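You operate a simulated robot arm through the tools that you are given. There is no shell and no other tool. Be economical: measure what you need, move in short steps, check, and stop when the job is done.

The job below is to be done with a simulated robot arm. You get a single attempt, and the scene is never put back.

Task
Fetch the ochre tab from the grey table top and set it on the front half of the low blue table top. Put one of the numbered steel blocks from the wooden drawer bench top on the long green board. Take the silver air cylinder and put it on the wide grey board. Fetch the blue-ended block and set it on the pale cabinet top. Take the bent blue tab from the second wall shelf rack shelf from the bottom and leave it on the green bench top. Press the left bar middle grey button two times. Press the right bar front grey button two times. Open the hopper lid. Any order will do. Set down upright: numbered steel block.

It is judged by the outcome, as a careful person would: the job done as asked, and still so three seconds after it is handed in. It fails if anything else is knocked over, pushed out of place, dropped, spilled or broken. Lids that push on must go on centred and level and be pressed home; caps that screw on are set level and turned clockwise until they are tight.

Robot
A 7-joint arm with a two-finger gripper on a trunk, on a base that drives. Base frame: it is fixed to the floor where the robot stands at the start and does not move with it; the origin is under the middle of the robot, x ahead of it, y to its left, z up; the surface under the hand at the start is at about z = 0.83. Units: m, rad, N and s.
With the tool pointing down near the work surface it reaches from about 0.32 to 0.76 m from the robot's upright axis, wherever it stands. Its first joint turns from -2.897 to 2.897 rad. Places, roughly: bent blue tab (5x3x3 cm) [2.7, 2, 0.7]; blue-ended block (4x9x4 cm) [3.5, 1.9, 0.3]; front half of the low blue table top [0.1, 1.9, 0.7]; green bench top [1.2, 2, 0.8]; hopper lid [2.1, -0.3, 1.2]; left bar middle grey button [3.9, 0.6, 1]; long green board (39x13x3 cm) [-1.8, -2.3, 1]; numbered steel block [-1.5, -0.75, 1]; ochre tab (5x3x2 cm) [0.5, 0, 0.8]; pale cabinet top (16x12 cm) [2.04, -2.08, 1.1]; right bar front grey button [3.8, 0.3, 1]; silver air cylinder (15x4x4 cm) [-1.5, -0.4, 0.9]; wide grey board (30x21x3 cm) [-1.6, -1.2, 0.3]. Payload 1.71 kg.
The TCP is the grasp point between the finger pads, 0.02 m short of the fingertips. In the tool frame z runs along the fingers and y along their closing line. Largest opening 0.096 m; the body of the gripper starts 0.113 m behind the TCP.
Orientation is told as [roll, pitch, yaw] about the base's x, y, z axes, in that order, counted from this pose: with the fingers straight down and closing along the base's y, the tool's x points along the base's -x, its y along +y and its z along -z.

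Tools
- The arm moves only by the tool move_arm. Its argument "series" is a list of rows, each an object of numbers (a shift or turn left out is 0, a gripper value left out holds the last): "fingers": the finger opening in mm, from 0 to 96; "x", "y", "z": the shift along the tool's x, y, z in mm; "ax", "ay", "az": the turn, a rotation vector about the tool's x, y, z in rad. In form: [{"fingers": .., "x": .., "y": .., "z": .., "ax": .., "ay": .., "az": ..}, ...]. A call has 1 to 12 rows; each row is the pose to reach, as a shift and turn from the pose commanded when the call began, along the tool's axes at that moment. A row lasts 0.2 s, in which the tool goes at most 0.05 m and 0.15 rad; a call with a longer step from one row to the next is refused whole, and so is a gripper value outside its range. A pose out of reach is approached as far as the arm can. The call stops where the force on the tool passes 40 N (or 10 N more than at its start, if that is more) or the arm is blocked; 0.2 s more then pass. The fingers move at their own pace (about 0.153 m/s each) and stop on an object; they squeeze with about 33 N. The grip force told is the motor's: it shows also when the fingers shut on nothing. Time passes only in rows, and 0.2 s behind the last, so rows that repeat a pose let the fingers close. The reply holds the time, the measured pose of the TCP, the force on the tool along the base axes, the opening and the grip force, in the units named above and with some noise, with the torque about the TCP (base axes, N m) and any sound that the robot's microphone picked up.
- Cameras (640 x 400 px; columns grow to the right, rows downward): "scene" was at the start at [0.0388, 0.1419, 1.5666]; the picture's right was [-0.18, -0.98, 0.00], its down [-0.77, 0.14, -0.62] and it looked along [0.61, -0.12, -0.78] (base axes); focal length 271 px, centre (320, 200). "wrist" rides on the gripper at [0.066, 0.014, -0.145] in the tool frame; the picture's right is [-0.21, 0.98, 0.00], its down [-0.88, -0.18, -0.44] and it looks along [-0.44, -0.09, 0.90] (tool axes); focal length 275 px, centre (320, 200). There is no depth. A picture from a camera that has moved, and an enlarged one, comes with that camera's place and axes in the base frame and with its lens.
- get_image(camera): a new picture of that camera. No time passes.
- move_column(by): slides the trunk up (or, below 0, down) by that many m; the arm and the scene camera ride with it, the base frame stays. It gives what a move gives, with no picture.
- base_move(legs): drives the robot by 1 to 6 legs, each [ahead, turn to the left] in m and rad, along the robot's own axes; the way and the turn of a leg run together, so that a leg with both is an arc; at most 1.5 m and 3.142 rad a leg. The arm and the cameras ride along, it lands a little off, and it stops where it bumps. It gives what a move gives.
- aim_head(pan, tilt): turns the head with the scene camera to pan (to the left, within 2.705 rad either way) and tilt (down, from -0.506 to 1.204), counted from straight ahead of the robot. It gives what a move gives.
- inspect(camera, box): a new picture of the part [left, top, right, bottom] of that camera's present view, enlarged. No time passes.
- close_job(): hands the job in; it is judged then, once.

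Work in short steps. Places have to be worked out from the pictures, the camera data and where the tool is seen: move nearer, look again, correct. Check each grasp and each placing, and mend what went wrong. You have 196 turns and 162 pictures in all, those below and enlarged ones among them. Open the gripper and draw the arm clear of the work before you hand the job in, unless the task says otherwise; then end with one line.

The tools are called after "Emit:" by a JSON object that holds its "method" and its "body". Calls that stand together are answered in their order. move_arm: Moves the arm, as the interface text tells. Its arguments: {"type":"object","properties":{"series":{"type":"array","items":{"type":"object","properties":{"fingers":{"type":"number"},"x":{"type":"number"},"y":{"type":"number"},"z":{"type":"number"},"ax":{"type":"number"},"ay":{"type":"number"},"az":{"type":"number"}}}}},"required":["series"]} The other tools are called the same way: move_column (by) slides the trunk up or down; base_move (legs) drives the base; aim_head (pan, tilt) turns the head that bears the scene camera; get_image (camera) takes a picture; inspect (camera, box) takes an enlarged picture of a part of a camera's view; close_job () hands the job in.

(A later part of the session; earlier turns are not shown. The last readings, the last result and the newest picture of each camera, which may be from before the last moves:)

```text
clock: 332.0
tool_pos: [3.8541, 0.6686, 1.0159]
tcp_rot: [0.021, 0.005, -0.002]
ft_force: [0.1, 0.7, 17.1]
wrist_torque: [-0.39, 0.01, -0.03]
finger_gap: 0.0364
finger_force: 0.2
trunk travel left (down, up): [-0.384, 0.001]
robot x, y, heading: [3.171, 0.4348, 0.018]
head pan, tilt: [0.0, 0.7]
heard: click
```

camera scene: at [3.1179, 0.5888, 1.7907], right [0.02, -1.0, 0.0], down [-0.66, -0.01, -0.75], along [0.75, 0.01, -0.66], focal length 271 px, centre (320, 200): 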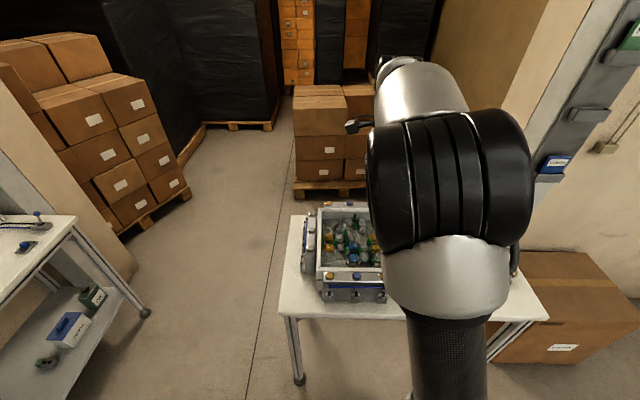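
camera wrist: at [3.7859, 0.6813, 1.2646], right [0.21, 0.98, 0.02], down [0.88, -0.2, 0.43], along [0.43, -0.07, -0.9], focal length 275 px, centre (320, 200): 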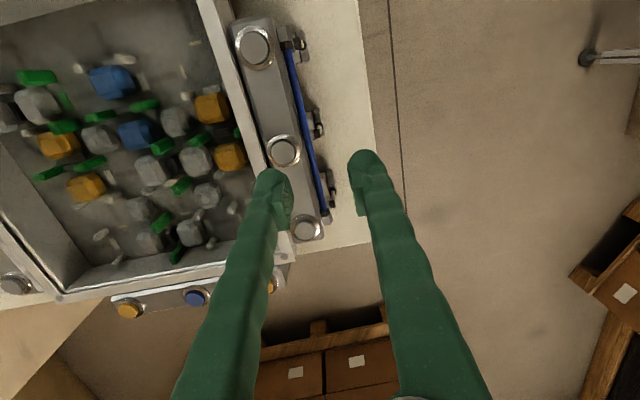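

Click. I release and press a second time.

Emit:
{"method": "move_arm", "body": {"series": [{"z": -6}, {"z": -14}, {"z": -14}]}}

Emit:
{"method": "move_arm", "body": {"series": [{"z": 5}, {"z": 9}, {"z": 12}, {"z": 14}, {"z": 15}]}}

Emit:
{"method": "move_arm", "body": {"series": [{"z": -10}, {"z": -45}, {"z": -90}, {"z": -135, "x": 30}, {"z": -180, "x": 60}, {"z": -220, "x": 90}, {"z": -220, "x": 130}, {"z": -220, "x": 170}, {"z": -220, "x": 200, "y": -30}, {"z": -220, "x": 220, "y": -70}, {"z": -220, "x": 230, "y": -110}]}}

```text
clock: 332.7
tool_pos: [3.8353, 0.6691, 1.0392]
tcp_rot: [0.02, -0.009, -0.001]
ft_force: [-1.5, 0.1, -0.6]
wrist_torque: [0.04, -0.1, -0.01]
finger_gap: 0.0359
finger_force: 0.0
trunk travel left (down, up): [-0.384, 0.001]
robot x, y, heading: [3.1709, 0.4324, 0.015]
head pan, tilt: [0.0, 0.7]
stopped in row 3: the arm was blocked; the commanded pose is now the measured one
```

```text
clock: 333.9
tool_pos: [3.838, 0.67, 1.02]
tcp_rot: [0.02, -0.003, -0.005]
ft_force: [0.3, 0.7, 0.4]
wrist_torque: [-0.01, -0.02, 0.0]
finger_gap: 0.0357
finger_force: 0.1
trunk travel left (down, up): [-0.384, 0.001]
robot x, y, heading: [3.1705, 0.434, 0.017]
head pan, tilt: [0.0, 0.7]
```

```text
refused: row 4 steps farther than a row can; nothing moved
```

The second press missed (no click) because the arm drifted 16 mm. I rise, re-centre and press again.

Emit:
{"method": "move_arm", "body": {"series": [{"z": -10}, {"z": -12, "x": -8}, {"z": -12, "x": -16}, {"z": -12, "x": -16}, {"z": -12, "x": -16}]}}

```text
clock: 335.1
tool_pos: [3.8555, 0.6687, 1.0331]
tcp_rot: [0.021, -0.005, -0.004]
ft_force: [0.1, -0.3, -0.5]
wrist_torque: [0.01, 0.01, 0.03]
finger_gap: 0.036
finger_force: 0.0
trunk travel left (down, up): [-0.384, 0.001]
robot x, y, heading: [3.1733, 0.4334, 0.02]
head pan, tilt: [0.0, 0.7]
```

Centred at (3.8555, 0.669). I press.

Emit:
{"method": "move_arm", "body": {"series": [{"z": 7}, {"z": 12}, {"z": 15}, {"z": 18}, {"z": 20}]}}

```text
clock: 336.3
tool_pos: [3.853, 0.6695, 1.0159]
tcp_rot: [0.022, -0.008, -0.003]
ft_force: [-0.8, 0.4, 16.8]
wrist_torque: [-0.39, 0.04, 0.0]
finger_gap: 0.0365
finger_force: 0.3
trunk travel left (down, up): [-0.384, 0.001]
robot x, y, heading: [3.1697, 0.432, 0.013]
head pan, tilt: [0.0, 0.7]
heard: click
```

Second click heard. I release, rise, and retract the arm.

Emit:
{"method": "move_arm", "body": {"series": [{"z": -10}, {"z": -45}, {"z": -90}, {"z": -120, "x": 30}, {"z": -150, "x": 60}, {"z": -180, "x": 95}, {"z": -200, "x": 135}, {"z": -200, "x": 180}, {"z": -200, "x": 220}, {"z": -200, "x": 240, "y": -40}, {"z": -200, "x": 250, "y": -85}]}}

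Emit:
{"method": "base_move", "body": {"legs": [[-0.15, 0], [0, 2.35], [0.75, 0.79]]}}

```text
clock: 338.7
tool_pos: [3.6023, 0.5778, 1.2113]
tcp_rot: [0.02, -0.004, -0.002]
ft_force: [1.4, -0.1, 0.1]
wrist_torque: [0.0, -0.02, -0.01]
finger_gap: 0.036
finger_force: 0.1
trunk travel left (down, up): [-0.384, 0.001]
robot x, y, heading: [3.171, 0.4306, 0.016]
head pan, tilt: [0.0, 0.7]
```

```text
clock: 350.8
tool_pos: [1.9104, 0.5482, 1.2099]
tcp_rot: [0.022, -0.004, -3.136]
ft_force: [-1.1, -0.3, -0.4]
wrist_torque: [0.02, -0.02, 0.0]
finger_gap: 0.0359
finger_force: 0.1
trunk travel left (down, up): [-0.384, 0.001]
robot x, y, heading: [2.3393, 0.6963, -3.117]
head pan, tilt: [0.0, 0.7]
```

The base ended near the cart corner, so I back up before turning, then go diagonally into the aisle and along it.

Emit:
{"method": "base_move", "body": {"legs": [[-0.3, 0], [0, -0.8], [0.58, 0], [0, 0.776], [1.2, 0], [1.2, 0]]}}

Emit:
{"method": "aim_head", "body": {"pan": 0.3, "tilt": 0.45}}

Emit:
{"method": "get_image", "body": {"camera": "scene"}}

```text
clock: 373.0
tool_pos: [-0.5868, 0.9706, 1.2181]
tcp_rot: [0.022, -0.019, 3.122]
ft_force: [0.2, 0.6, 0.3]
wrist_torque: [-0.03, -0.01, 0.01]
finger_gap: 0.0361
finger_force: 0.0
trunk travel left (down, up): [-0.384, 0.001]
robot x, y, heading: [-0.1696, 1.1136, 3.14]
head pan, tilt: [0.0, 0.7]
```

```text
clock: 373.8
tool_pos: [-0.567, 0.9721, 1.2238]
tcp_rot: [0.021, -0.034, 3.119]
ft_force: [0.0, -0.3, 0.0]
wrist_torque: [-0.02, 0.03, 0.0]
finger_gap: 0.0358
finger_force: 0.1
trunk travel left (down, up): [-0.384, 0.001]
robot x, y, heading: [-0.1705, 1.111, 3.142]
head pan, tilt: [0.3, 0.45]
```

```text
26 pictures are left
camera scene: at [-0.2289, 0.9279, 1.812], right [-0.29, 0.96, 0.0], down [0.43, 0.13, -0.89], along [-0.85, -0.26, -0.45], focal length 271 px, centre (320, 200)
```

scene: 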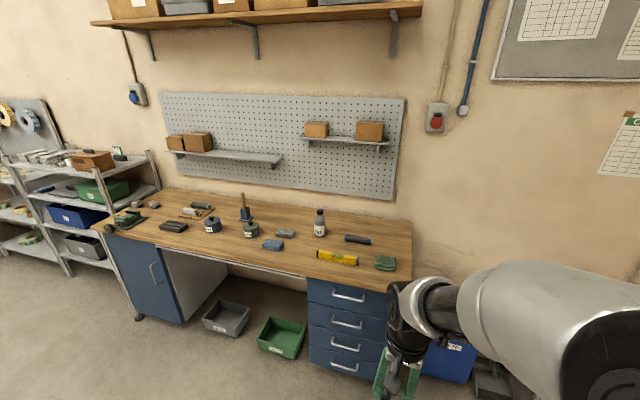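

The steel blocks and the cylinder lie on the wooden bench's left part; its front edge is at x≈-1.12. I drive to stand in front of them.

Emit:
{"method": "base_move", "body": {"legs": [[0, 1.325], [0.88, 0], [0.85, 0], [0, -1.325], [0.12, 0]]}}

Emit:
{"method": "aim_head", "body": {"pan": 0.0, "tilt": 0.75}}

Emit:
{"method": "get_image", "body": {"camera": "scene"}}

```text
clock: 391.9
tool_pos: [-1.0485, -0.7223, 1.234]
tcp_rot: [0.022, -0.06, -3.138]
ft_force: [2.0, -0.5, 0.9]
wrist_torque: [0.07, 0.21, -0.03]
finger_gap: 0.036
finger_force: 0.1
trunk travel left (down, up): [-0.384, 0.001]
robot x, y, heading: [-0.6849, -0.5717, -3.115]
head pan, tilt: [0.3, 0.45]
```

```text
clock: 392.7
tool_pos: [-1.06, -0.7218, 1.2293]
tcp_rot: [0.023, -0.05, -3.138]
ft_force: [1.0, 0.1, -0.9]
wrist_torque: [-0.03, 0.03, 0.01]
finger_gap: 0.0361
finger_force: 0.1
trunk travel left (down, up): [-0.384, 0.001]
robot x, y, heading: [-0.6845, -0.5756, -3.115]
head pan, tilt: [0.0, 0.75]
```

```text
25 pictures are left
camera scene: at [-0.672, -0.7283, 1.7864], right [-0.03, 1.0, 0.0], down [0.67, 0.02, -0.74], along [-0.74, -0.02, -0.67], focal length 271 px, centre (320, 200)
```

scene: 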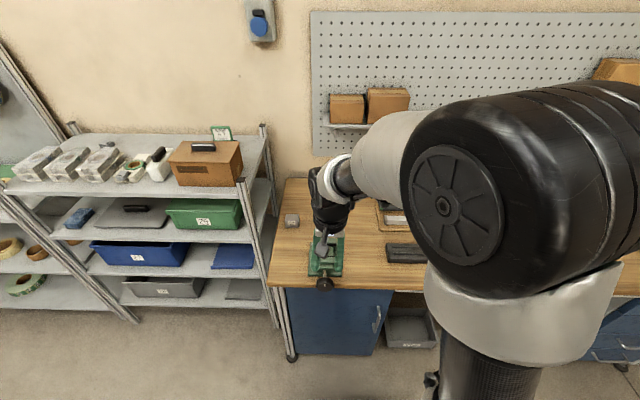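

I use the wrist camera for the bench items.

Emit:
{"method": "get_image", "body": {"camera": "wrist"}}

```text
24 pictures are left
camera wrist: at [-0.9856, -0.7309, 1.3722], right [-0.2, -0.98, 0.03], down [-0.85, 0.19, 0.48], along [-0.48, 0.07, -0.87], focal length 275 px, centre (320, 200)
```

wrist: 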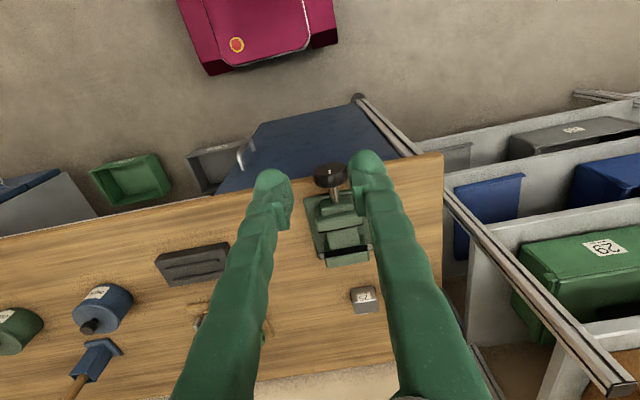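

A steel block is at about (-1.458, -0.744). I zoom in for its size and orientation.

Emit:
{"method": "inspect", "body": {"camera": "wrist", "box": [240, 250, 432, 370]}}

```text
3.33 times, centred on (336, 310) of wrist
camera zoom: at [-0.9856, -0.7309, 1.3722], right [-0.2, -0.98, 0.03], down [-0.85, 0.19, 0.48], along [-0.48, 0.07, -0.87], focal length 918 px, centre (267, -167)
```

zoom: 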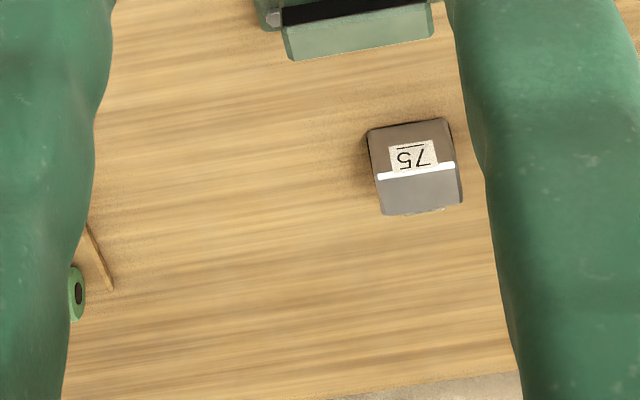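

Block "75" is ≈5 cm wide with its centre near (-1.50, -0.745). I drive 0.09 m closer, lower the trunk, and move above it.

Emit:
{"method": "base_move", "body": {"legs": [[0.09, 0]]}}

Emit:
{"method": "move_column", "body": {"by": -0.08}}

Emit:
{"method": "move_arm", "body": {"series": [{"x": -40, "fingers": 85}, {"x": -80, "az": 0.05, "ay": 0.03}, {"x": -120, "az": 0.093, "ay": 0.05, "y": 8}, {"x": -160, "az": 0.093, "ay": 0.05, "y": 16}, {"x": -200, "az": 0.093, "ay": 0.05, "y": 20}, {"x": -240, "az": 0.093, "ay": 0.05, "y": 23}, {"x": -280, "az": 0.093, "ay": 0.05, "y": 23}, {"x": -310, "az": 0.093, "ay": 0.05, "y": 23}, {"x": -310, "az": 0.093, "ay": 0.05, "y": 23}]}}

Emit:
{"method": "get_image", "body": {"camera": "wrist"}}

```text
clock: 393.8
tool_pos: [-1.1497, -0.7247, 1.2309]
tcp_rot: [0.024, -0.052, -3.138]
ft_force: [1.0, 0.2, 2.2]
wrist_torque: [0.08, 0.09, -0.01]
finger_gap: 0.0362
finger_force: 0.0
trunk travel left (down, up): [-0.384, 0.001]
robot x, y, heading: [-0.7725, -0.5767, -3.12]
head pan, tilt: [0.0, 0.75]
```

```text
clock: 395.0
tool_pos: [-1.1735, -0.7248, 1.1429]
tcp_rot: [0.023, -0.032, -3.138]
ft_force: [-0.8, 0.5, 0.4]
wrist_torque: [0.01, -0.02, 0.01]
finger_gap: 0.036
finger_force: 0.1
trunk travel left (down, up): [-0.304, 0.081]
robot x, y, heading: [-0.7759, -0.574, -3.119]
head pan, tilt: [0.0, 0.75]
```

```text
clock: 396.8
tool_pos: [-1.4796, -0.7514, 1.1688]
tcp_rot: [0.026, 0.0, 3.055]
ft_force: [0.8, 0.5, 0.1]
wrist_torque: [0.0, 0.17, -0.01]
finger_gap: 0.0846
finger_force: 0.0
trunk travel left (down, up): [-0.304, 0.081]
robot x, y, heading: [-0.774, -0.5756, -3.119]
head pan, tilt: [0.0, 0.75]
stopped in row 9: the arm was blocked; the commanded pose is now the measured one
```

```text
22 pictures are left
camera wrist: at [-1.4148, -0.7652, 1.3148], right [-0.29, -0.96, 0.03], down [-0.86, 0.27, 0.44], along [-0.43, 0.1, -0.9], focal length 275 px, centre (320, 200)
```

wrist: 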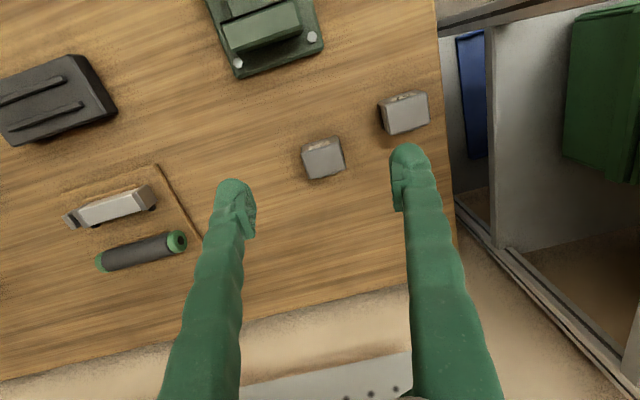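

Block A's top is at about (-1.528, -0.747, 0.937). That is just beyond reach, and the bench edge is really at x≈-1.19, so I drive 0.06 m closer and also tilt the tool slightly forward.

Emit:
{"method": "base_move", "body": {"legs": [[0.06, 0]]}}

Emit:
{"method": "move_arm", "body": {"series": [{"z": 10}, {"z": 30, "az": -0.04}, {"z": 60, "az": -0.04}, {"z": 90, "az": -0.04}, {"z": 90, "az": -0.04}, {"z": 90, "az": -0.04}]}}

Emit:
{"method": "get_image", "body": {"camera": "wrist"}}

```text
clock: 397.6
tool_pos: [-1.4547, -0.7494, 1.1881]
tcp_rot: [0.029, -0.019, 3.054]
ft_force: [-0.3, 0.9, 0.0]
wrist_torque: [-0.02, 0.07, -0.01]
finger_gap: 0.0849
finger_force: 0.1
trunk travel left (down, up): [-0.304, 0.081]
robot x, y, heading: [-0.7817, -0.5778, -3.119]
head pan, tilt: [0.0, 0.75]
stopped in leg 1: the robot was blocked; the commanded pose is now the measured one
```

```text
clock: 399.0
tool_pos: [-1.4585, -0.7525, 1.0955]
tcp_rot: [0.026, -0.019, 3.092]
ft_force: [-0.3, 0.5, -0.8]
wrist_torque: [-0.02, -0.03, 0.0]
finger_gap: 0.0849
finger_force: 0.1
trunk travel left (down, up): [-0.304, 0.081]
robot x, y, heading: [-0.7832, -0.5738, -3.115]
head pan, tilt: [0.0, 0.75]
```

```text
21 pictures are left
camera wrist: at [-1.3895, -0.7644, 1.2399], right [-0.25, -0.97, 0.03], down [-0.86, 0.24, 0.46], along [-0.45, 0.09, -0.89], focal length 275 px, centre (320, 200)
```

wrist: 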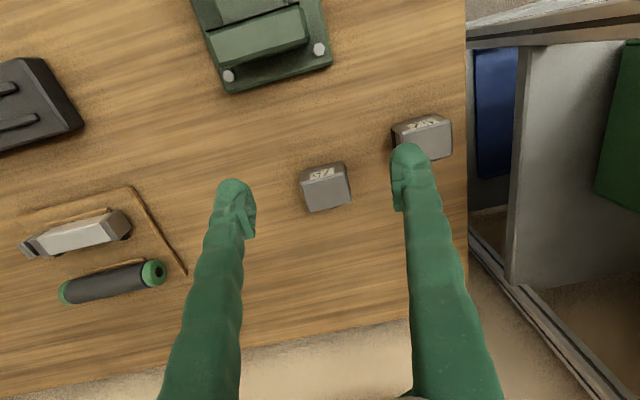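

The base is now against the bench, so I use a 0.35 rad forward tilt for the missing reach and move above the block.

Emit:
{"method": "move_arm", "body": {"series": [{"ay": -0.13, "y": -7}, {"ay": -0.25, "y": -7}, {"ay": -0.35, "y": -7}, {"ay": -0.35, "y": -7}]}}

Emit:
{"method": "move_arm", "body": {"series": [{"x": -25, "z": 35}, {"x": -50, "z": 72}, {"x": -50, "z": 72}, {"x": -50, "z": 72}]}}

Emit:
{"method": "get_image", "body": {"camera": "wrist"}}

```text
clock: 400.0
tool_pos: [-1.4577, -0.7463, 1.0952]
tcp_rot: [0.03, -0.37, 3.083]
ft_force: [-0.5, -0.2, -0.7]
wrist_torque: [0.01, -0.01, 0.01]
finger_gap: 0.0848
finger_force: 0.0
trunk travel left (down, up): [-0.304, 0.081]
robot x, y, heading: [-0.7809, -0.578, -3.119]
head pan, tilt: [0.0, 0.75]
```

```text
clock: 401.0
tool_pos: [-1.5298, -0.743, 1.045]
tcp_rot: [0.031, -0.368, 3.082]
ft_force: [0.5, -1.0, 0.1]
wrist_torque: [0.03, -0.03, 0.0]
finger_gap: 0.0852
finger_force: 0.1
trunk travel left (down, up): [-0.304, 0.081]
robot x, y, heading: [-0.7779, -0.5762, -3.12]
head pan, tilt: [0.0, 0.75]
```

```text
20 pictures are left
camera wrist: at [-1.4162, -0.7588, 1.1584], right [-0.24, -0.97, 0.1], down [-0.65, 0.24, 0.72], along [-0.72, 0.11, -0.68], focal length 275 px, centre (320, 200)
```

wrist: 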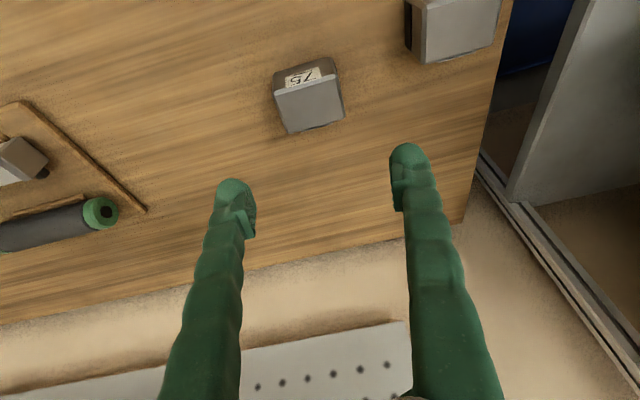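

The block is centred at (-1.534, -0.743). I descend vertically to TCP z≈0.93 and close.

Emit:
{"method": "move_arm", "body": {"series": [{"x": 12, "z": 36}, {"x": 24, "z": 72}, {"x": 31, "z": 92}, {"x": 35, "z": 105}, {"x": 35, "z": 105}, {"x": 35, "z": 105, "fingers": 25}, {"x": 35, "z": 105}, {"x": 35, "z": 105}]}}

Emit:
{"method": "get_image", "body": {"camera": "wrist"}}

```text
clock: 402.8
tool_pos: [-1.5335, -0.7462, 0.9358]
tcp_rot: [0.03, -0.368, 3.083]
ft_force: [0.0, 0.9, 0.4]
wrist_torque: [0.11, 0.05, 0.01]
finger_gap: 0.0592
finger_force: 32.7
trunk travel left (down, up): [-0.304, 0.081]
robot x, y, heading: [-0.7775, -0.5787, -3.117]
head pan, tilt: [0.0, 0.75]
```

```text
19 pictures are left
camera wrist: at [-1.4209, -0.7611, 1.0483], right [-0.24, -0.97, 0.1], down [-0.65, 0.24, 0.72], along [-0.72, 0.11, -0.68], focal length 275 px, centre (320, 200)
```

wrist: 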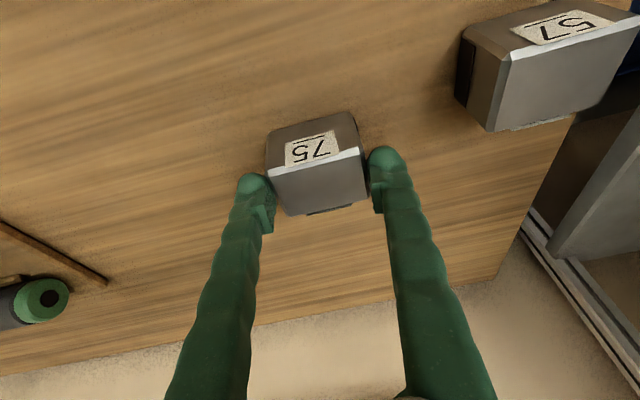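

Gripped at 59 mm. I lift and check the load.

Emit:
{"method": "move_arm", "body": {"series": [{"x": -8, "z": -20}, {"x": -22, "z": -56}, {"x": -36, "z": -92}, {"x": -50, "z": -128}, {"x": -60, "z": -165}, {"x": -60, "z": -165}]}}

Emit:
{"method": "base_move", "body": {"legs": [[-0.3, 0]]}}

Emit:
{"method": "aim_head", "body": {"pan": 0.75, "tilt": 0.55}}

Emit:
{"method": "get_image", "body": {"camera": "scene"}}

```text
clock: 404.2
tool_pos: [-1.5328, -0.7422, 1.1101]
tcp_rot: [0.028, -0.366, 3.085]
ft_force: [-0.3, 0.0, -2.8]
wrist_torque: [-0.02, -0.03, 0.02]
finger_gap: 0.059
finger_force: 33.0
trunk travel left (down, up): [-0.304, 0.081]
robot x, y, heading: [-0.7804, -0.5769, -3.119]
head pan, tilt: [0.0, 0.75]
```

```text
clock: 406.3
tool_pos: [-1.2286, -0.7354, 1.1129]
tcp_rot: [0.029, -0.369, 3.082]
ft_force: [0.6, -0.2, -3.4]
wrist_torque: [0.0, -0.02, 0.03]
finger_gap: 0.059
finger_force: 33.2
trunk travel left (down, up): [-0.304, 0.081]
robot x, y, heading: [-0.4785, -0.5691, -3.122]
head pan, tilt: [0.0, 0.75]
```

```text
clock: 407.4
tool_pos: [-1.2144, -0.7338, 1.1234]
tcp_rot: [0.031, -0.383, 3.082]
ft_force: [0.0, 0.0, -2.9]
wrist_torque: [0.01, -0.01, -0.01]
finger_gap: 0.0591
finger_force: 33.0
trunk travel left (down, up): [-0.304, 0.081]
robot x, y, heading: [-0.4787, -0.5678, -3.115]
head pan, tilt: [0.75, 0.55]
```

```text
18 pictures are left
camera scene: at [-0.5113, -0.7852, 1.7234], right [-0.7, 0.72, -0.01], down [0.39, 0.36, -0.85], along [-0.6, -0.59, -0.53], focal length 271 px, centre (320, 200)
```

scene: 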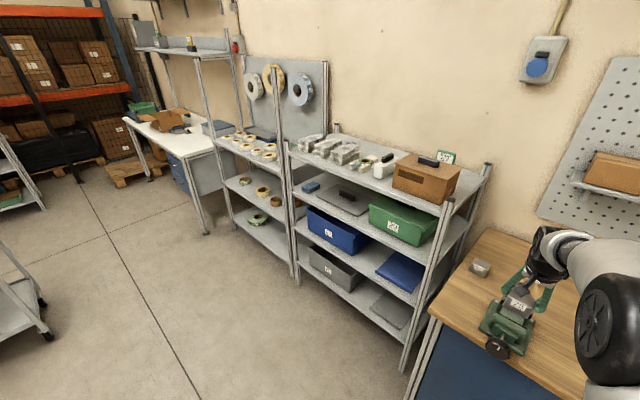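

I zoom in on the region where the green board should be.

Emit:
{"method": "inspect", "body": {"camera": "scene", "box": [210, 105, 402, 225]}}

```text
3.33 times, centred on (306, 165) of scene
camera zoom: at [-0.5113, -0.7852, 1.7234], right [-0.7, 0.72, -0.01], down [0.39, 0.36, -0.85], along [-0.6, -0.59, -0.53], focal length 902 px, centre (367, 317)
```

zoom: 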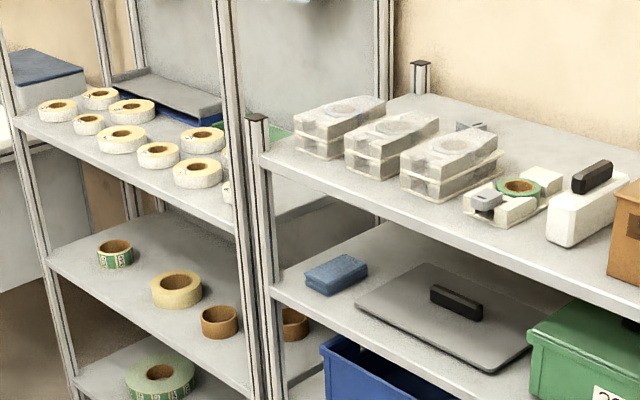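

The green board lies on the left rack's shelf (z≈1.0), right end. I drive to a waypoint in front of it, leaving room for the arm to swing.

Emit:
{"method": "base_move", "body": {"legs": [[0, 1.503], [0.87, 0], [0.87, 0], [0, -1.53]]}}

Emit:
{"method": "aim_head", "body": {"pan": 0.1, "tilt": 0.5}}

Emit:
{"method": "get_image", "body": {"camera": "scene"}}

Emit:
{"method": "get_image", "body": {"camera": "wrist"}}

```text
clock: 425.7
tool_pos: [-1.2967, -2.4611, 1.1222]
tcp_rot: [0.032, -0.383, 3.059]
ft_force: [0.8, 0.2, -3.6]
wrist_torque: [0.02, -0.03, -0.01]
finger_gap: 0.059
finger_force: 32.5
trunk travel left (down, up): [-0.304, 0.081]
robot x, y, heading: [-0.557, -2.3189, -3.14]
head pan, tilt: [0.75, 0.55]
```

```text
clock: 426.7
tool_pos: [-1.2797, -2.4617, 1.1345]
tcp_rot: [0.034, -0.398, 3.06]
ft_force: [0.2, -0.6, -3.9]
wrist_torque: [0.02, -0.04, -0.02]
finger_gap: 0.0589
finger_force: 33.4
trunk travel left (down, up): [-0.304, 0.081]
robot x, y, heading: [-0.56, -2.3197, -3.136]
head pan, tilt: [0.099, 0.499]
```

```text
16 pictures are left
camera scene: at [-0.621, -2.4824, 1.7276], right [-0.1, 0.99, 0.0], down [0.49, 0.05, -0.87], along [-0.87, -0.09, -0.49], focal length 271 px, centre (320, 200)
```

scene: 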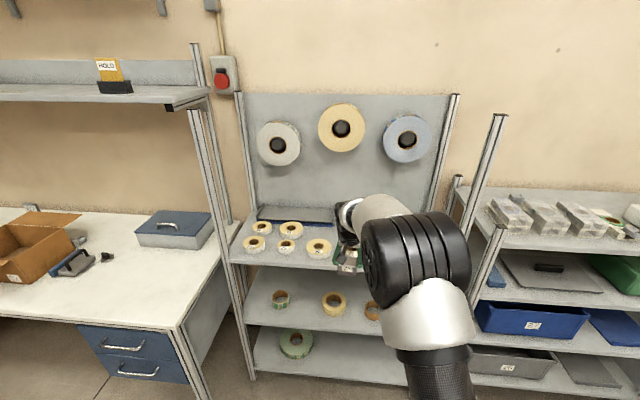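

```text
15 pictures are left
camera wrist: at [-1.1628, -2.4792, 1.2436], right [-0.26, -0.96, 0.11], down [-0.62, 0.25, 0.74], along [-0.74, 0.12, -0.66], focal length 275 px, centre (320, 200)
```

wrist: 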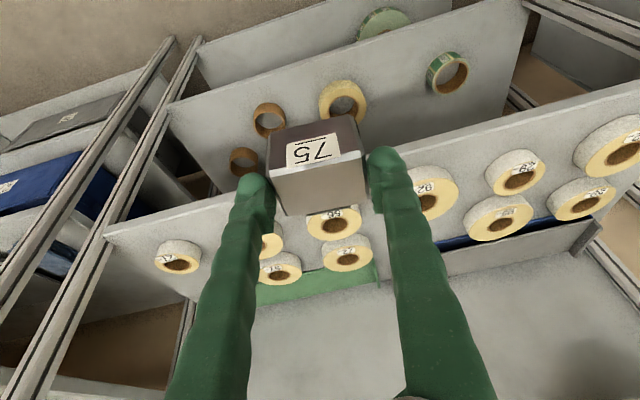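

The green board lies at the back of the shelf, about x -1.64…-1.76, y -2.48…-2.09, top ≈1.0, with tape rolls in front. I drive in high and shift to y≈-2.3.

Emit:
{"method": "base_move", "body": {"legs": [[0.4, 0]]}}

Emit:
{"method": "move_arm", "body": {"series": [{"y": -40}, {"y": -80}, {"y": -120}, {"y": -155}, {"y": -155}, {"y": -155}]}}

Emit:
{"method": "get_image", "body": {"camera": "wrist"}}

```text
clock: 429.3
tool_pos: [-1.6809, -2.456, 1.1329]
tcp_rot: [0.034, -0.395, 3.053]
ft_force: [0.0, 0.0, -3.9]
wrist_torque: [0.03, -0.05, -0.04]
finger_gap: 0.0591
finger_force: 33.4
trunk travel left (down, up): [-0.304, 0.081]
robot x, y, heading: [-0.959, -2.3186, 3.138]
head pan, tilt: [0.099, 0.499]
```

```text
clock: 430.7
tool_pos: [-1.6511, -2.3023, 1.139]
tcp_rot: [0.036, -0.41, 3.054]
ft_force: [-0.7, 0.9, -3.9]
wrist_torque: [-0.02, -0.04, 0.0]
finger_gap: 0.0588
finger_force: 32.3
trunk travel left (down, up): [-0.304, 0.081]
robot x, y, heading: [-0.9595, -2.3186, 3.141]
head pan, tilt: [0.099, 0.499]
```

```text
14 pictures are left
camera wrist: at [-1.5326, -2.3198, 1.247], right [-0.26, -0.96, 0.11], down [-0.61, 0.25, 0.75], along [-0.75, 0.13, -0.65], focal length 275 px, centre (320, 200)
```

wrist: 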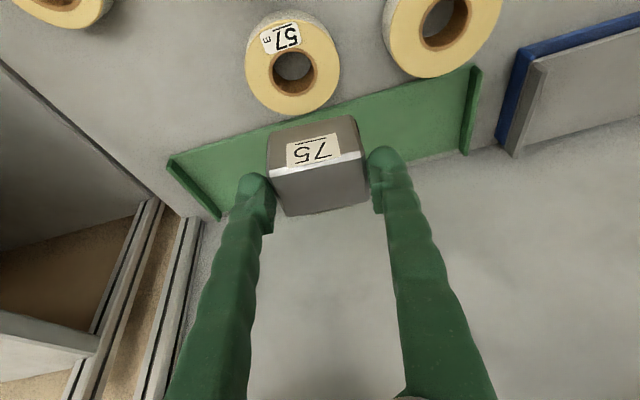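

The board works out at x -1.72…-1.845, y -2.09…-2.49, surface ≈0.95. I drive 0.08 m closer, level the block and come down part way over its middle.

Emit:
{"method": "base_move", "body": {"legs": [[0.08, 0]]}}

Emit:
{"method": "move_arm", "body": {"series": [{"ay": 0.02, "y": -6}, {"ay": 0.035, "y": -10, "x": -8, "z": 30}, {"ay": 0.035, "y": -10, "x": -12, "z": 60}, {"ay": 0.035, "y": -10, "x": -17, "z": 85}, {"ay": 0.035, "y": -10, "x": -17, "z": 85}, {"ay": 0.035, "y": -10, "x": -17, "z": 85}]}}

Emit:
{"method": "get_image", "body": {"camera": "wrist"}}

```text
clock: 431.8
tool_pos: [-1.7115, -2.3015, 1.1531]
tcp_rot: [0.038, -0.43, 3.051]
ft_force: [-1.6, -0.4, -3.7]
wrist_torque: [-0.03, -0.22, 0.02]
finger_gap: 0.059
finger_force: 33.2
trunk travel left (down, up): [-0.304, 0.081]
robot x, y, heading: [-1.0374, -2.3156, 3.136]
head pan, tilt: [0.099, 0.499]
```

```text
clock: 433.2
tool_pos: [-1.776, -2.29, 1.0736]
tcp_rot: [0.035, -0.384, 3.053]
ft_force: [1.4, 0.3, -2.1]
wrist_torque: [0.02, 0.08, 0.01]
finger_gap: 0.0588
finger_force: 33.0
trunk travel left (down, up): [-0.304, 0.081]
robot x, y, heading: [-1.0383, -2.3196, 3.135]
head pan, tilt: [0.099, 0.499]
```

```text
13 pictures are left
camera wrist: at [-1.6611, -2.3081, 1.1844], right [-0.26, -0.96, 0.11], down [-0.63, 0.26, 0.73], along [-0.73, 0.13, -0.67], focal length 275 px, centre (320, 200)
```

wrist: 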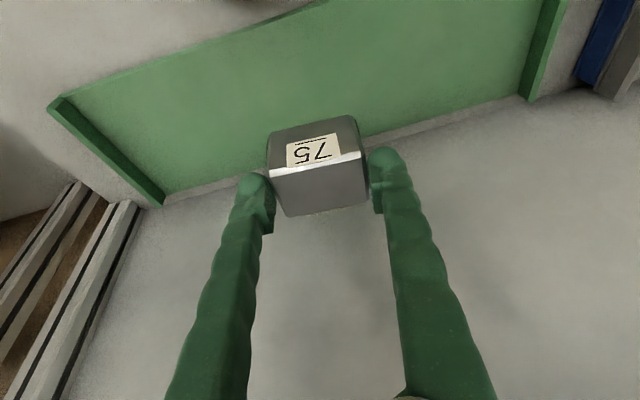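

The block is centred over the board. I descend 70 mm vertically, then creep to contact.

Emit:
{"method": "move_arm", "body": {"series": [{"x": 9, "z": 22, "ay": 0.015}, {"x": 18, "z": 44, "ay": 0.015}, {"x": 26, "z": 65, "ay": 0.015}, {"x": 26, "z": 65, "ay": 0.015}]}}

Emit:
{"method": "move_arm", "body": {"series": [{"x": 2, "z": 4}, {"x": 3, "z": 8}, {"x": 5, "z": 12}, {"x": 6, "z": 15}]}}

```text
clock: 434.2
tool_pos: [-1.7804, -2.2926, 1.0055]
tcp_rot: [0.035, -0.379, 3.052]
ft_force: [-9.7, 1.0, 33.6]
wrist_torque: [0.02, 0.17, 0.03]
finger_gap: 0.0594
finger_force: 33.2
trunk travel left (down, up): [-0.304, 0.081]
robot x, y, heading: [-1.0356, -2.3178, 3.134]
head pan, tilt: [0.099, 0.499]
```

```text
clock: 434.8
tool_pos: [-1.7658, -2.2916, 1.0111]
tcp_rot: [0.037, -0.391, 3.053]
ft_force: [-0.2, 0.1, -3.0]
wrist_torque: [0.02, 0.03, -0.02]
finger_gap: 0.0599
finger_force: 33.6
trunk travel left (down, up): [-0.304, 0.081]
robot x, y, heading: [-1.0401, -2.3193, 3.137]
head pan, tilt: [0.099, 0.499]
stopped in row 2: the force on the tool passed its limit at 46 N (the readings are from after the stop); the commanded pose is now the measured one
```

Contact was at TCP z≈1.006; the arm then relaxed slightly up. I level, lower 6 mm gently to light contact.

Emit:
{"method": "move_arm", "body": {"series": [{"x": -5, "z": 3, "ay": 0.02}, {"x": -9, "z": 6, "ay": 0.02}, {"x": -9, "z": 9, "ay": 0.02}, {"x": -9, "z": 9, "ay": 0.02}]}}

Emit:
{"method": "get_image", "body": {"camera": "wrist"}}

```text
clock: 435.8
tool_pos: [-1.7795, -2.2913, 1.0063]
tcp_rot: [0.037, -0.371, 3.053]
ft_force: [-0.8, -0.4, -3.1]
wrist_torque: [0.0, -0.02, 0.0]
finger_gap: 0.0599
finger_force: 32.4
trunk travel left (down, up): [-0.304, 0.081]
robot x, y, heading: [-1.0365, -2.3172, 3.134]
head pan, tilt: [0.099, 0.499]
```

```text
12 pictures are left
camera wrist: at [-1.666, -2.309, 1.1188], right [-0.26, -0.96, 0.11], down [-0.64, 0.26, 0.73], along [-0.72, 0.12, -0.68], focal length 275 px, centre (320, 200)
```

wrist: 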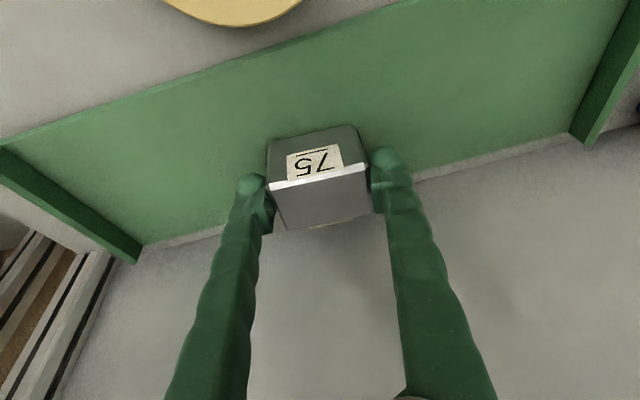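

Very close. I lower 4 mm more, open, and rise vertically.

Emit:
{"method": "move_arm", "body": {"series": [{"x": 1, "z": 2}, {"x": 1, "z": 4}, {"x": 1, "z": 4}]}}

```text
clock: 436.6
tool_pos: [-1.7804, -2.2908, 1.0036]
tcp_rot: [0.038, -0.373, 3.054]
ft_force: [0.3, 0.7, -0.5]
wrist_torque: [-0.01, -0.07, -0.02]
finger_gap: 0.06
finger_force: 33.3
trunk travel left (down, up): [-0.304, 0.081]
robot x, y, heading: [-1.038, -2.3164, 3.137]
head pan, tilt: [0.099, 0.499]
```

Weight is coming off (Fz -3 to -0.5). I press 2 mm more, release and rise.

Emit:
{"method": "move_arm", "body": {"series": [{"x": 1, "z": 2}, {"x": 1, "z": 2, "fingers": 75}, {"x": 1, "z": 2, "fingers": 85}, {"x": -8, "z": -20}, {"x": -25, "z": -62}, {"x": -42, "z": -105}, {"x": -55, "z": -145}, {"x": -55, "z": -145}]}}

Emit:
{"method": "get_image", "body": {"camera": "wrist"}}

```text
clock: 438.4
tool_pos: [-1.7764, -2.2885, 1.1585]
tcp_rot: [0.037, -0.372, 3.053]
ft_force: [10.0, 0.1, -0.8]
wrist_torque: [0.09, 1.31, -0.04]
finger_gap: 0.085
finger_force: 0.2
trunk travel left (down, up): [-0.304, 0.081]
robot x, y, heading: [-1.0359, -2.317, 3.131]
head pan, tilt: [0.099, 0.499]
```

```text
11 pictures are left
camera wrist: at [-1.6636, -2.3052, 1.2715], right [-0.26, -0.96, 0.11], down [-0.64, 0.26, 0.73], along [-0.72, 0.12, -0.68], focal length 275 px, centre (320, 200)
```

wrist: 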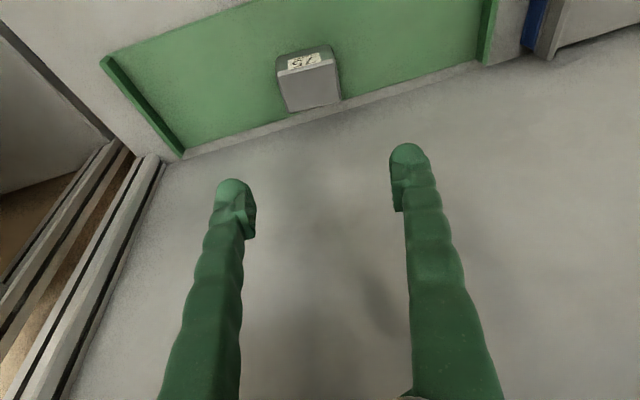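

The block stands upright on the green board. The hand feels 10 N, perhaps from a hanging reel, so I back straight out now.

Emit:
{"method": "base_move", "body": {"legs": [[-0.5, 0]]}}

Emit:
{"method": "get_image", "body": {"camera": "scene"}}

```text
clock: 441.5
tool_pos: [-1.2768, -2.2914, 1.158]
tcp_rot: [0.036, -0.373, 3.055]
ft_force: [0.2, 0.1, 0.0]
wrist_torque: [0.02, -0.02, -0.02]
finger_gap: 0.0848
finger_force: 0.0
trunk travel left (down, up): [-0.304, 0.081]
robot x, y, heading: [-0.5371, -2.3205, 3.135]
head pan, tilt: [0.099, 0.499]
```

```text
10 pictures are left
camera scene: at [-0.598, -2.484, 1.7276], right [-0.09, 1.0, 0.0], down [0.49, 0.04, -0.87], along [-0.87, -0.08, -0.49], focal length 271 px, centre (320, 200)
```

scene: 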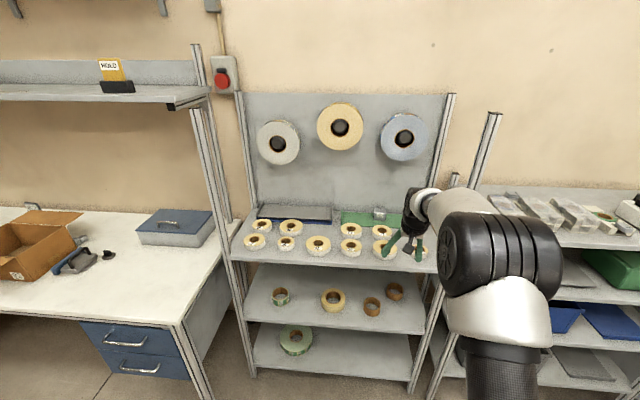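

Everything on that rack is in place and the block stands on the green board. Next is the silver cylinder: I untilt, retract the arm, and drive back to the bench.

Emit:
{"method": "move_arm", "body": {"series": [{"ay": 0.12, "x": 30}, {"ay": 0.25, "x": 65}, {"ay": 0.37, "x": 100}, {"ay": 0.37, "x": 140, "z": -10}, {"ay": 0.37, "x": 180, "z": -20}, {"ay": 0.37, "x": 220, "z": -40}, {"ay": 0.37, "x": 220, "z": -40}]}}

Emit:
{"method": "base_move", "body": {"legs": [[0, -1.448], [0.9, 0], [0.83, 0], [0, 1.45]]}}

Emit:
{"method": "move_arm", "body": {"series": [{"az": 0.15, "fingers": 62}, {"az": 0.3}, {"az": 0.45}, {"az": 0.6}, {"az": 0.75}, {"az": 0.9}, {"az": 1.05}, {"az": 1.2}, {"az": 1.35}, {"az": 1.5}, {"az": 1.5}]}}

```text
clock: 443.1
tool_pos: [-1.0414, -2.31, 1.1216]
tcp_rot: [0.035, -0.015, 3.068]
ft_force: [0.5, 1.1, -0.3]
wrist_torque: [0.02, -0.01, -0.03]
finger_gap: 0.0849
finger_force: 0.0
trunk travel left (down, up): [-0.304, 0.081]
robot x, y, heading: [-0.5374, -2.324, 3.132]
head pan, tilt: [0.099, 0.499]
```

```text
clock: 460.9
tool_pos: [-1.2509, -0.5913, 1.123]
tcp_rot: [0.036, -0.018, 3.079]
ft_force: [0.6, 0.6, -0.4]
wrist_torque: [-0.04, -0.03, 0.01]
finger_gap: 0.0852
finger_force: 0.0
trunk travel left (down, up): [-0.304, 0.081]
robot x, y, heading: [-0.741, -0.5918, -3.132]
head pan, tilt: [0.099, 0.499]
```

```text
clock: 463.3
tool_pos: [-1.2333, -0.5903, 1.1314]
tcp_rot: [0.035, 0.035, 1.578]
ft_force: [0.0, -0.7, 1.0]
wrist_torque: [-0.02, -0.01, 0.04]
finger_gap: 0.062
finger_force: 0.0
trunk travel left (down, up): [-0.304, 0.081]
robot x, y, heading: [-0.75, -0.5927, -3.139]
head pan, tilt: [0.099, 0.499]
```

Now I tilt the tool sideways so that it points along +y (the cylinder's axis).

Emit:
{"method": "move_arm", "body": {"series": [{"ay": -0.14}, {"ay": -0.28}, {"ay": -0.42}, {"ay": -0.56}, {"ay": -0.7}, {"ay": -0.84}, {"ay": -0.9}, {"ay": -0.9}]}}

Emit:
{"method": "get_image", "body": {"camera": "wrist"}}

```text
clock: 465.1
tool_pos: [-1.2337, -0.5894, 1.1303]
tcp_rot: [0.052, -0.866, 1.538]
ft_force: [-0.5, 0.1, 0.3]
wrist_torque: [0.0, 0.0, 0.0]
finger_gap: 0.062
finger_force: 0.1
trunk travel left (down, up): [-0.304, 0.081]
robot x, y, heading: [-0.7477, -0.5905, -3.136]
head pan, tilt: [0.099, 0.499]
```

```text
9 pictures are left
camera wrist: at [-1.244, -0.7413, 1.1758], right [-0.97, 0.13, 0.19], down [0.21, 0.23, 0.95], along [0.08, 0.96, -0.25], focal length 275 px, centre (320, 200)
```

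wrist: 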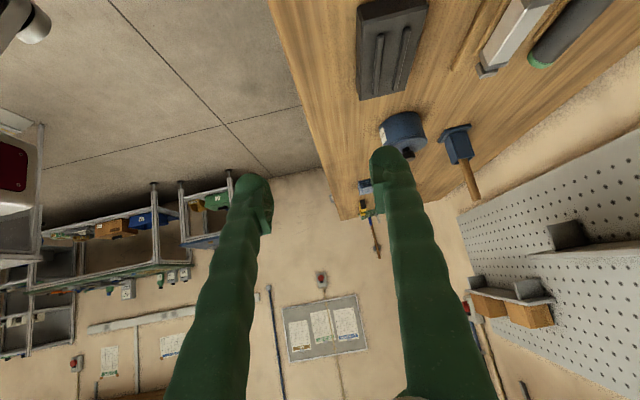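

The cylinder's axis runs along y at x≈-1.50, from y≈-0.35 to -0.50. I nudge the base 3 cm closer and move the tool in above and behind its near end.

Emit:
{"method": "base_move", "body": {"legs": [[0.03, 0]]}}

Emit:
{"method": "move_arm", "body": {"series": [{"y": 40}, {"y": 80}, {"y": 120}, {"y": 160}, {"y": 195}, {"y": 215, "x": 20, "z": 30}, {"y": 230, "x": 40, "z": 60}, {"y": 236, "x": 57, "z": 88}, {"y": 236, "x": 57, "z": 88}]}}

Emit:
{"method": "get_image", "body": {"camera": "wrist"}}

```text
clock: 466.0
tool_pos: [-1.255, -0.5909, 1.1348]
tcp_rot: [0.065, -0.864, 1.533]
ft_force: [-0.6, -0.7, 0.1]
wrist_torque: [0.01, -0.02, -0.05]
finger_gap: 0.0619
finger_force: 0.0
trunk travel left (down, up): [-0.304, 0.081]
robot x, y, heading: [-0.778, -0.5912, -3.135]
head pan, tilt: [0.099, 0.499]
```

```text
clock: 468.0
tool_pos: [-1.4938, -0.5629, 1.0458]
tcp_rot: [0.066, -0.863, 1.529]
ft_force: [0.4, -0.3, -0.1]
wrist_torque: [-0.03, 0.0, 0.0]
finger_gap: 0.062
finger_force: 0.1
trunk travel left (down, up): [-0.304, 0.081]
robot x, y, heading: [-0.7779, -0.5933, -3.136]
head pan, tilt: [0.099, 0.499]
```

```text
8 pictures are left
camera wrist: at [-1.5035, -0.7143, 1.0918], right [-0.97, 0.13, 0.2], down [0.22, 0.23, 0.95], along [0.07, 0.96, -0.26], focal length 275 px, centre (320, 200)
```

wrist: 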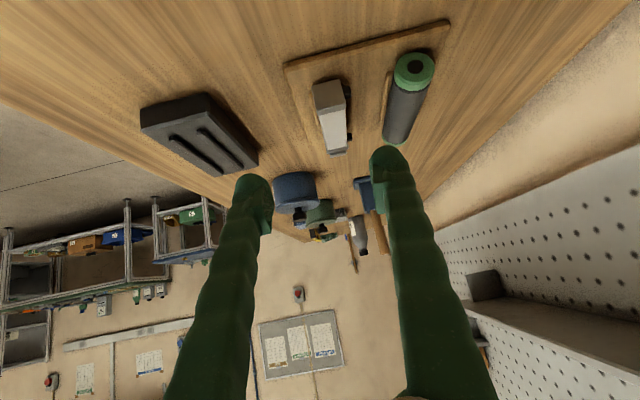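

The cylinder body is centred at about (-1.512, -0.42), 3 cm wide and tall. I move in along the tilted axis and close.

Emit:
{"method": "move_arm", "body": {"series": [{"y": 12}, {"y": 24, "z": 30}, {"x": -2, "y": 24, "z": 70}, {"x": -4, "y": 24, "z": 110}, {"x": -5, "y": 24, "z": 145}, {"x": -6, "y": 24, "z": 165}, {"x": -7, "y": 24, "z": 178}, {"x": -7, "y": 24, "z": 178}]}}

Emit:
{"method": "get_image", "body": {"camera": "wrist"}}

```text
clock: 468.4
tool_pos: [-1.4889, -0.5653, 1.0603]
tcp_rot: [0.096, -0.858, 1.51]
ft_force: [0.8, -0.8, 0.0]
wrist_torque: [0.0, 0.07, 0.1]
finger_gap: 0.062
finger_force: 0.1
trunk travel left (down, up): [-0.304, 0.081]
robot x, y, heading: [-0.7739, -0.5894, -3.136]
head pan, tilt: [0.099, 0.499]
stopped in row 2: the arm was blocked; the commanded pose is now the measured one
```

```text
7 pictures are left
camera wrist: at [-1.4982, -0.7167, 1.1057], right [-0.97, 0.12, 0.22], down [0.24, 0.24, 0.94], along [0.06, 0.96, -0.26], focal length 275 px, centre (320, 200)
```

wrist: 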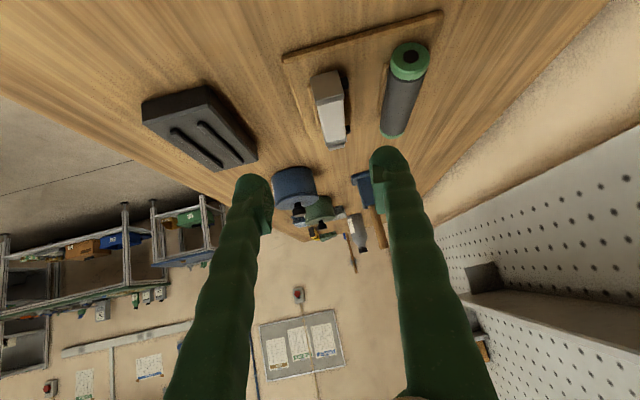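

I'm at the edge of reach at this height. I raise the trunk 0.08 m so that the arm works lower relative to its shoulder, then descend before moving across.

Emit:
{"method": "move_column", "body": {"by": 0.08}}

Emit:
{"method": "move_arm", "body": {"series": [{"y": -20, "ax": 0.03}, {"x": 10, "y": -20, "z": 35, "ax": 0.06}, {"x": 20, "y": -20, "z": 75, "ax": 0.08}, {"x": 32, "y": -20, "z": 115, "ax": 0.08}, {"x": 44, "y": -20, "z": 155, "ax": 0.08}, {"x": 44, "y": -20, "z": 163, "ax": 0.08}, {"x": 44, "y": -20, "z": 163, "ax": 0.08}]}}

Emit:
{"method": "move_arm", "body": {"series": [{"y": 15}, {"y": 30}, {"y": 42}, {"y": 42}]}}

```text
clock: 469.3
tool_pos: [-1.4728, -0.5654, 1.1441]
tcp_rot: [0.117, -0.856, 1.493]
ft_force: [1.1, -0.1, 0.3]
wrist_torque: [0.04, 0.12, 0.08]
finger_gap: 0.062
finger_force: 0.0
trunk travel left (down, up): [-0.373, 0.013]
robot x, y, heading: [-0.7786, -0.5942, -3.128]
head pan, tilt: [0.099, 0.499]
stopped: the arm was blocked; the commanded pose is now the measured one
```

```text
clock: 470.9
tool_pos: [-1.4685, -0.4673, 0.9949]
tcp_rot: [0.033, -0.856, 1.497]
ft_force: [0.3, -1.1, 0.3]
wrist_torque: [-0.01, 0.03, 0.0]
finger_gap: 0.0622
finger_force: 0.0
trunk travel left (down, up): [-0.373, 0.013]
robot x, y, heading: [-0.7746, -0.5919, -3.138]
head pan, tilt: [0.099, 0.499]
```

```text
clock: 471.5
tool_pos: [-1.4752, -0.4705, 1.0088]
tcp_rot: [0.06, -0.854, 1.474]
ft_force: [0.8, 0.7, 0.4]
wrist_torque: [0.01, 0.09, 0.08]
finger_gap: 0.0621
finger_force: 0.1
trunk travel left (down, up): [-0.373, 0.013]
robot x, y, heading: [-0.7746, -0.5916, -3.135]
head pan, tilt: [0.099, 0.499]
stopped in row 2: the arm was blocked; the commanded pose is now the measured one
```

The sideways tilt limits reach too much. New plan: grasp the cylinder with a vertical tool, turn it 90° in the air, set it down nearer on the bench, and then regrasp it with a forward tilt. I untilt first.

Emit:
{"method": "move_arm", "body": {"series": [{"ay": 0.14, "y": -10, "z": -10}, {"ay": 0.28, "y": -10, "z": -20}, {"ay": 0.42, "y": -10, "z": -30}, {"ay": 0.56, "y": -10, "z": -30}, {"ay": 0.7, "y": -10, "z": -30}, {"ay": 0.84, "y": -10, "z": -30}, {"ay": 0.856, "y": -10, "z": -30}]}}

Emit:
{"method": "move_arm", "body": {"series": [{"x": 0}, {"x": 0}]}}

```text
clock: 473.1
tool_pos: [-1.4694, -0.4916, 1.0282]
tcp_rot: [0.036, 0.001, 1.522]
ft_force: [-0.1, -0.7, 1.0]
wrist_torque: [0.03, 0.0, 0.02]
finger_gap: 0.062
finger_force: 0.1
trunk travel left (down, up): [-0.373, 0.013]
robot x, y, heading: [-0.7733, -0.5903, -3.137]
head pan, tilt: [0.099, 0.499]
```

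```text
clock: 473.7
tool_pos: [-1.469, -0.4897, 1.0259]
tcp_rot: [0.035, 0.0, 1.52]
ft_force: [0.2, 0.0, 0.6]
wrist_torque: [-0.04, -0.03, -0.01]
finger_gap: 0.0624
finger_force: 0.2
trunk travel left (down, up): [-0.373, 0.013]
robot x, y, heading: [-0.7789, -0.5894, -3.133]
head pan, tilt: [0.099, 0.499]
```

Vertical pose reached. I move across at low height over the cylinder, keeping the tips above its top.

Emit:
{"method": "move_arm", "body": {"series": [{"x": -20, "z": 20}, {"x": -45, "z": 40}, {"x": -68, "z": 50, "y": 10}, {"x": -68, "z": 50, "y": 25}, {"x": -68, "z": 50, "y": 40}, {"x": -68, "z": 50, "y": 47}, {"x": -68, "z": 50, "y": 47}]}}

Emit:
{"method": "get_image", "body": {"camera": "wrist"}}

```text
clock: 474.9
tool_pos: [-1.4869, -0.4183, 0.9914]
tcp_rot: [0.053, 0.001, 1.521]
ft_force: [0.5, 0.1, -0.4]
wrist_torque: [0.03, 0.1, -0.01]
finger_gap: 0.0619
finger_force: 0.1
trunk travel left (down, up): [-0.373, 0.013]
robot x, y, heading: [-0.778, -0.5913, -3.14]
head pan, tilt: [0.099, 0.499]
stopped in row 5: the arm was blocked; the commanded pose is now the measured one
```

```text
6 pictures are left
camera wrist: at [-1.4956, -0.4832, 1.137], right [-0.97, 0.25, 0.05], down [0.25, 0.87, 0.43], along [0.06, 0.43, -0.9], focal length 275 px, centre (320, 200)
```

wrist: 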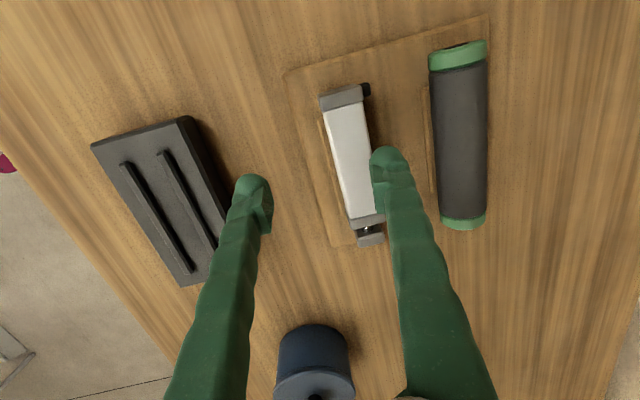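

The cylinder axis is at x=-1.516, y -0.46…-0.36, but I'm 3 cm short. I retract and shift the robot to y≈-0.43 so that it is straight ahead.

Emit:
{"method": "move_arm", "body": {"series": [{"z": -40}, {"z": -80}, {"z": -120, "y": -25}, {"z": -130, "y": -70}, {"z": -130, "y": -115}, {"z": -130, "y": -160}, {"z": -130, "y": -200}]}}

Emit:
{"method": "base_move", "body": {"legs": [[-0.3, 0], [0, -0.49], [0.33, 0], [0, 0.49], [0.1, 0]]}}

```text
clock: 475.2
tool_pos: [-1.4706, -0.4201, 1.0178]
tcp_rot: [0.068, 0.001, 1.522]
ft_force: [0.5, -0.1, 0.3]
wrist_torque: [0.02, 0.09, 0.03]
finger_gap: 0.0618
finger_force: 0.1
trunk travel left (down, up): [-0.373, 0.013]
robot x, y, heading: [-0.7777, -0.5919, -3.131]
head pan, tilt: [0.099, 0.499]
stopped in row 1: the arm was blocked; the commanded pose is now the measured one
```

```text
clock: 483.3
tool_pos: [-1.5603, -0.2661, 1.0169]
tcp_rot: [0.069, 0.002, 1.523]
ft_force: [0.0, -0.7, -0.2]
wrist_torque: [0.09, 0.0, -0.01]
finger_gap: 0.0619
finger_force: 0.1
trunk travel left (down, up): [-0.373, 0.013]
robot x, y, heading: [-0.8648, -0.4357, -3.141]
head pan, tilt: [0.099, 0.499]
```

The base got closer this time: the cylinder is now only 0.65 m away, so the sideways-tilted grasp should be reachable. I raise, move back to y≈-0.56 and tilt again.

Emit:
{"method": "move_arm", "body": {"series": [{"z": -40}, {"z": -80, "y": -15}, {"z": -90, "x": 40, "y": -30}, {"z": -90, "x": 85, "y": -45}, {"z": -90, "x": 130, "y": -60}, {"z": -90, "x": 175, "y": -65}, {"z": -90, "x": 220, "y": -65}, {"z": -90, "x": 265, "y": -65}, {"z": -90, "x": 295, "y": -65}, {"z": -90, "x": 295, "y": -65}]}}

Emit:
{"method": "move_arm", "body": {"series": [{"ay": -0.14}, {"ay": -0.28}, {"ay": -0.42}, {"ay": -0.56}, {"ay": -0.7}, {"ay": -0.84}, {"ay": -0.87}, {"ay": -0.87}]}}

```text
clock: 485.5
tool_pos: [-1.4992, -0.5631, 1.1066]
tcp_rot: [0.071, 0.004, 1.52]
ft_force: [0.2, -0.5, 0.6]
wrist_torque: [-0.02, 0.0, -0.01]
finger_gap: 0.062
finger_force: 0.0
trunk travel left (down, up): [-0.373, 0.013]
robot x, y, heading: [-0.8689, -0.4355, -3.141]
head pan, tilt: [0.099, 0.499]
```

```text
clock: 487.3
tool_pos: [-1.5012, -0.5641, 1.1064]
tcp_rot: [0.109, -0.865, 1.439]
ft_force: [1.2, 0.0, -0.9]
wrist_torque: [-0.02, -0.01, -0.01]
finger_gap: 0.0622
finger_force: 0.0
trunk travel left (down, up): [-0.373, 0.013]
robot x, y, heading: [-0.8644, -0.4365, -3.145]
head pan, tilt: [0.099, 0.499]
```

That pose works here. I straighten yaw and roll first.

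Emit:
{"method": "move_arm", "body": {"series": [{"az": -0.045, "ax": 0.005}, {"az": -0.085, "ax": 0.01}, {"az": -0.085, "ax": 0.01}, {"az": -0.085, "ax": 0.01}]}}

```text
clock: 488.3
tool_pos: [-1.5018, -0.5645, 1.1066]
tcp_rot: [-0.001, -0.867, 1.571]
ft_force: [1.0, 0.7, -0.4]
wrist_torque: [-0.02, -0.02, -0.01]
finger_gap: 0.0622
finger_force: 0.0
trunk travel left (down, up): [-0.373, 0.013]
robot x, y, heading: [-0.8631, -0.4346, -3.14]
head pan, tilt: [0.099, 0.499]
```

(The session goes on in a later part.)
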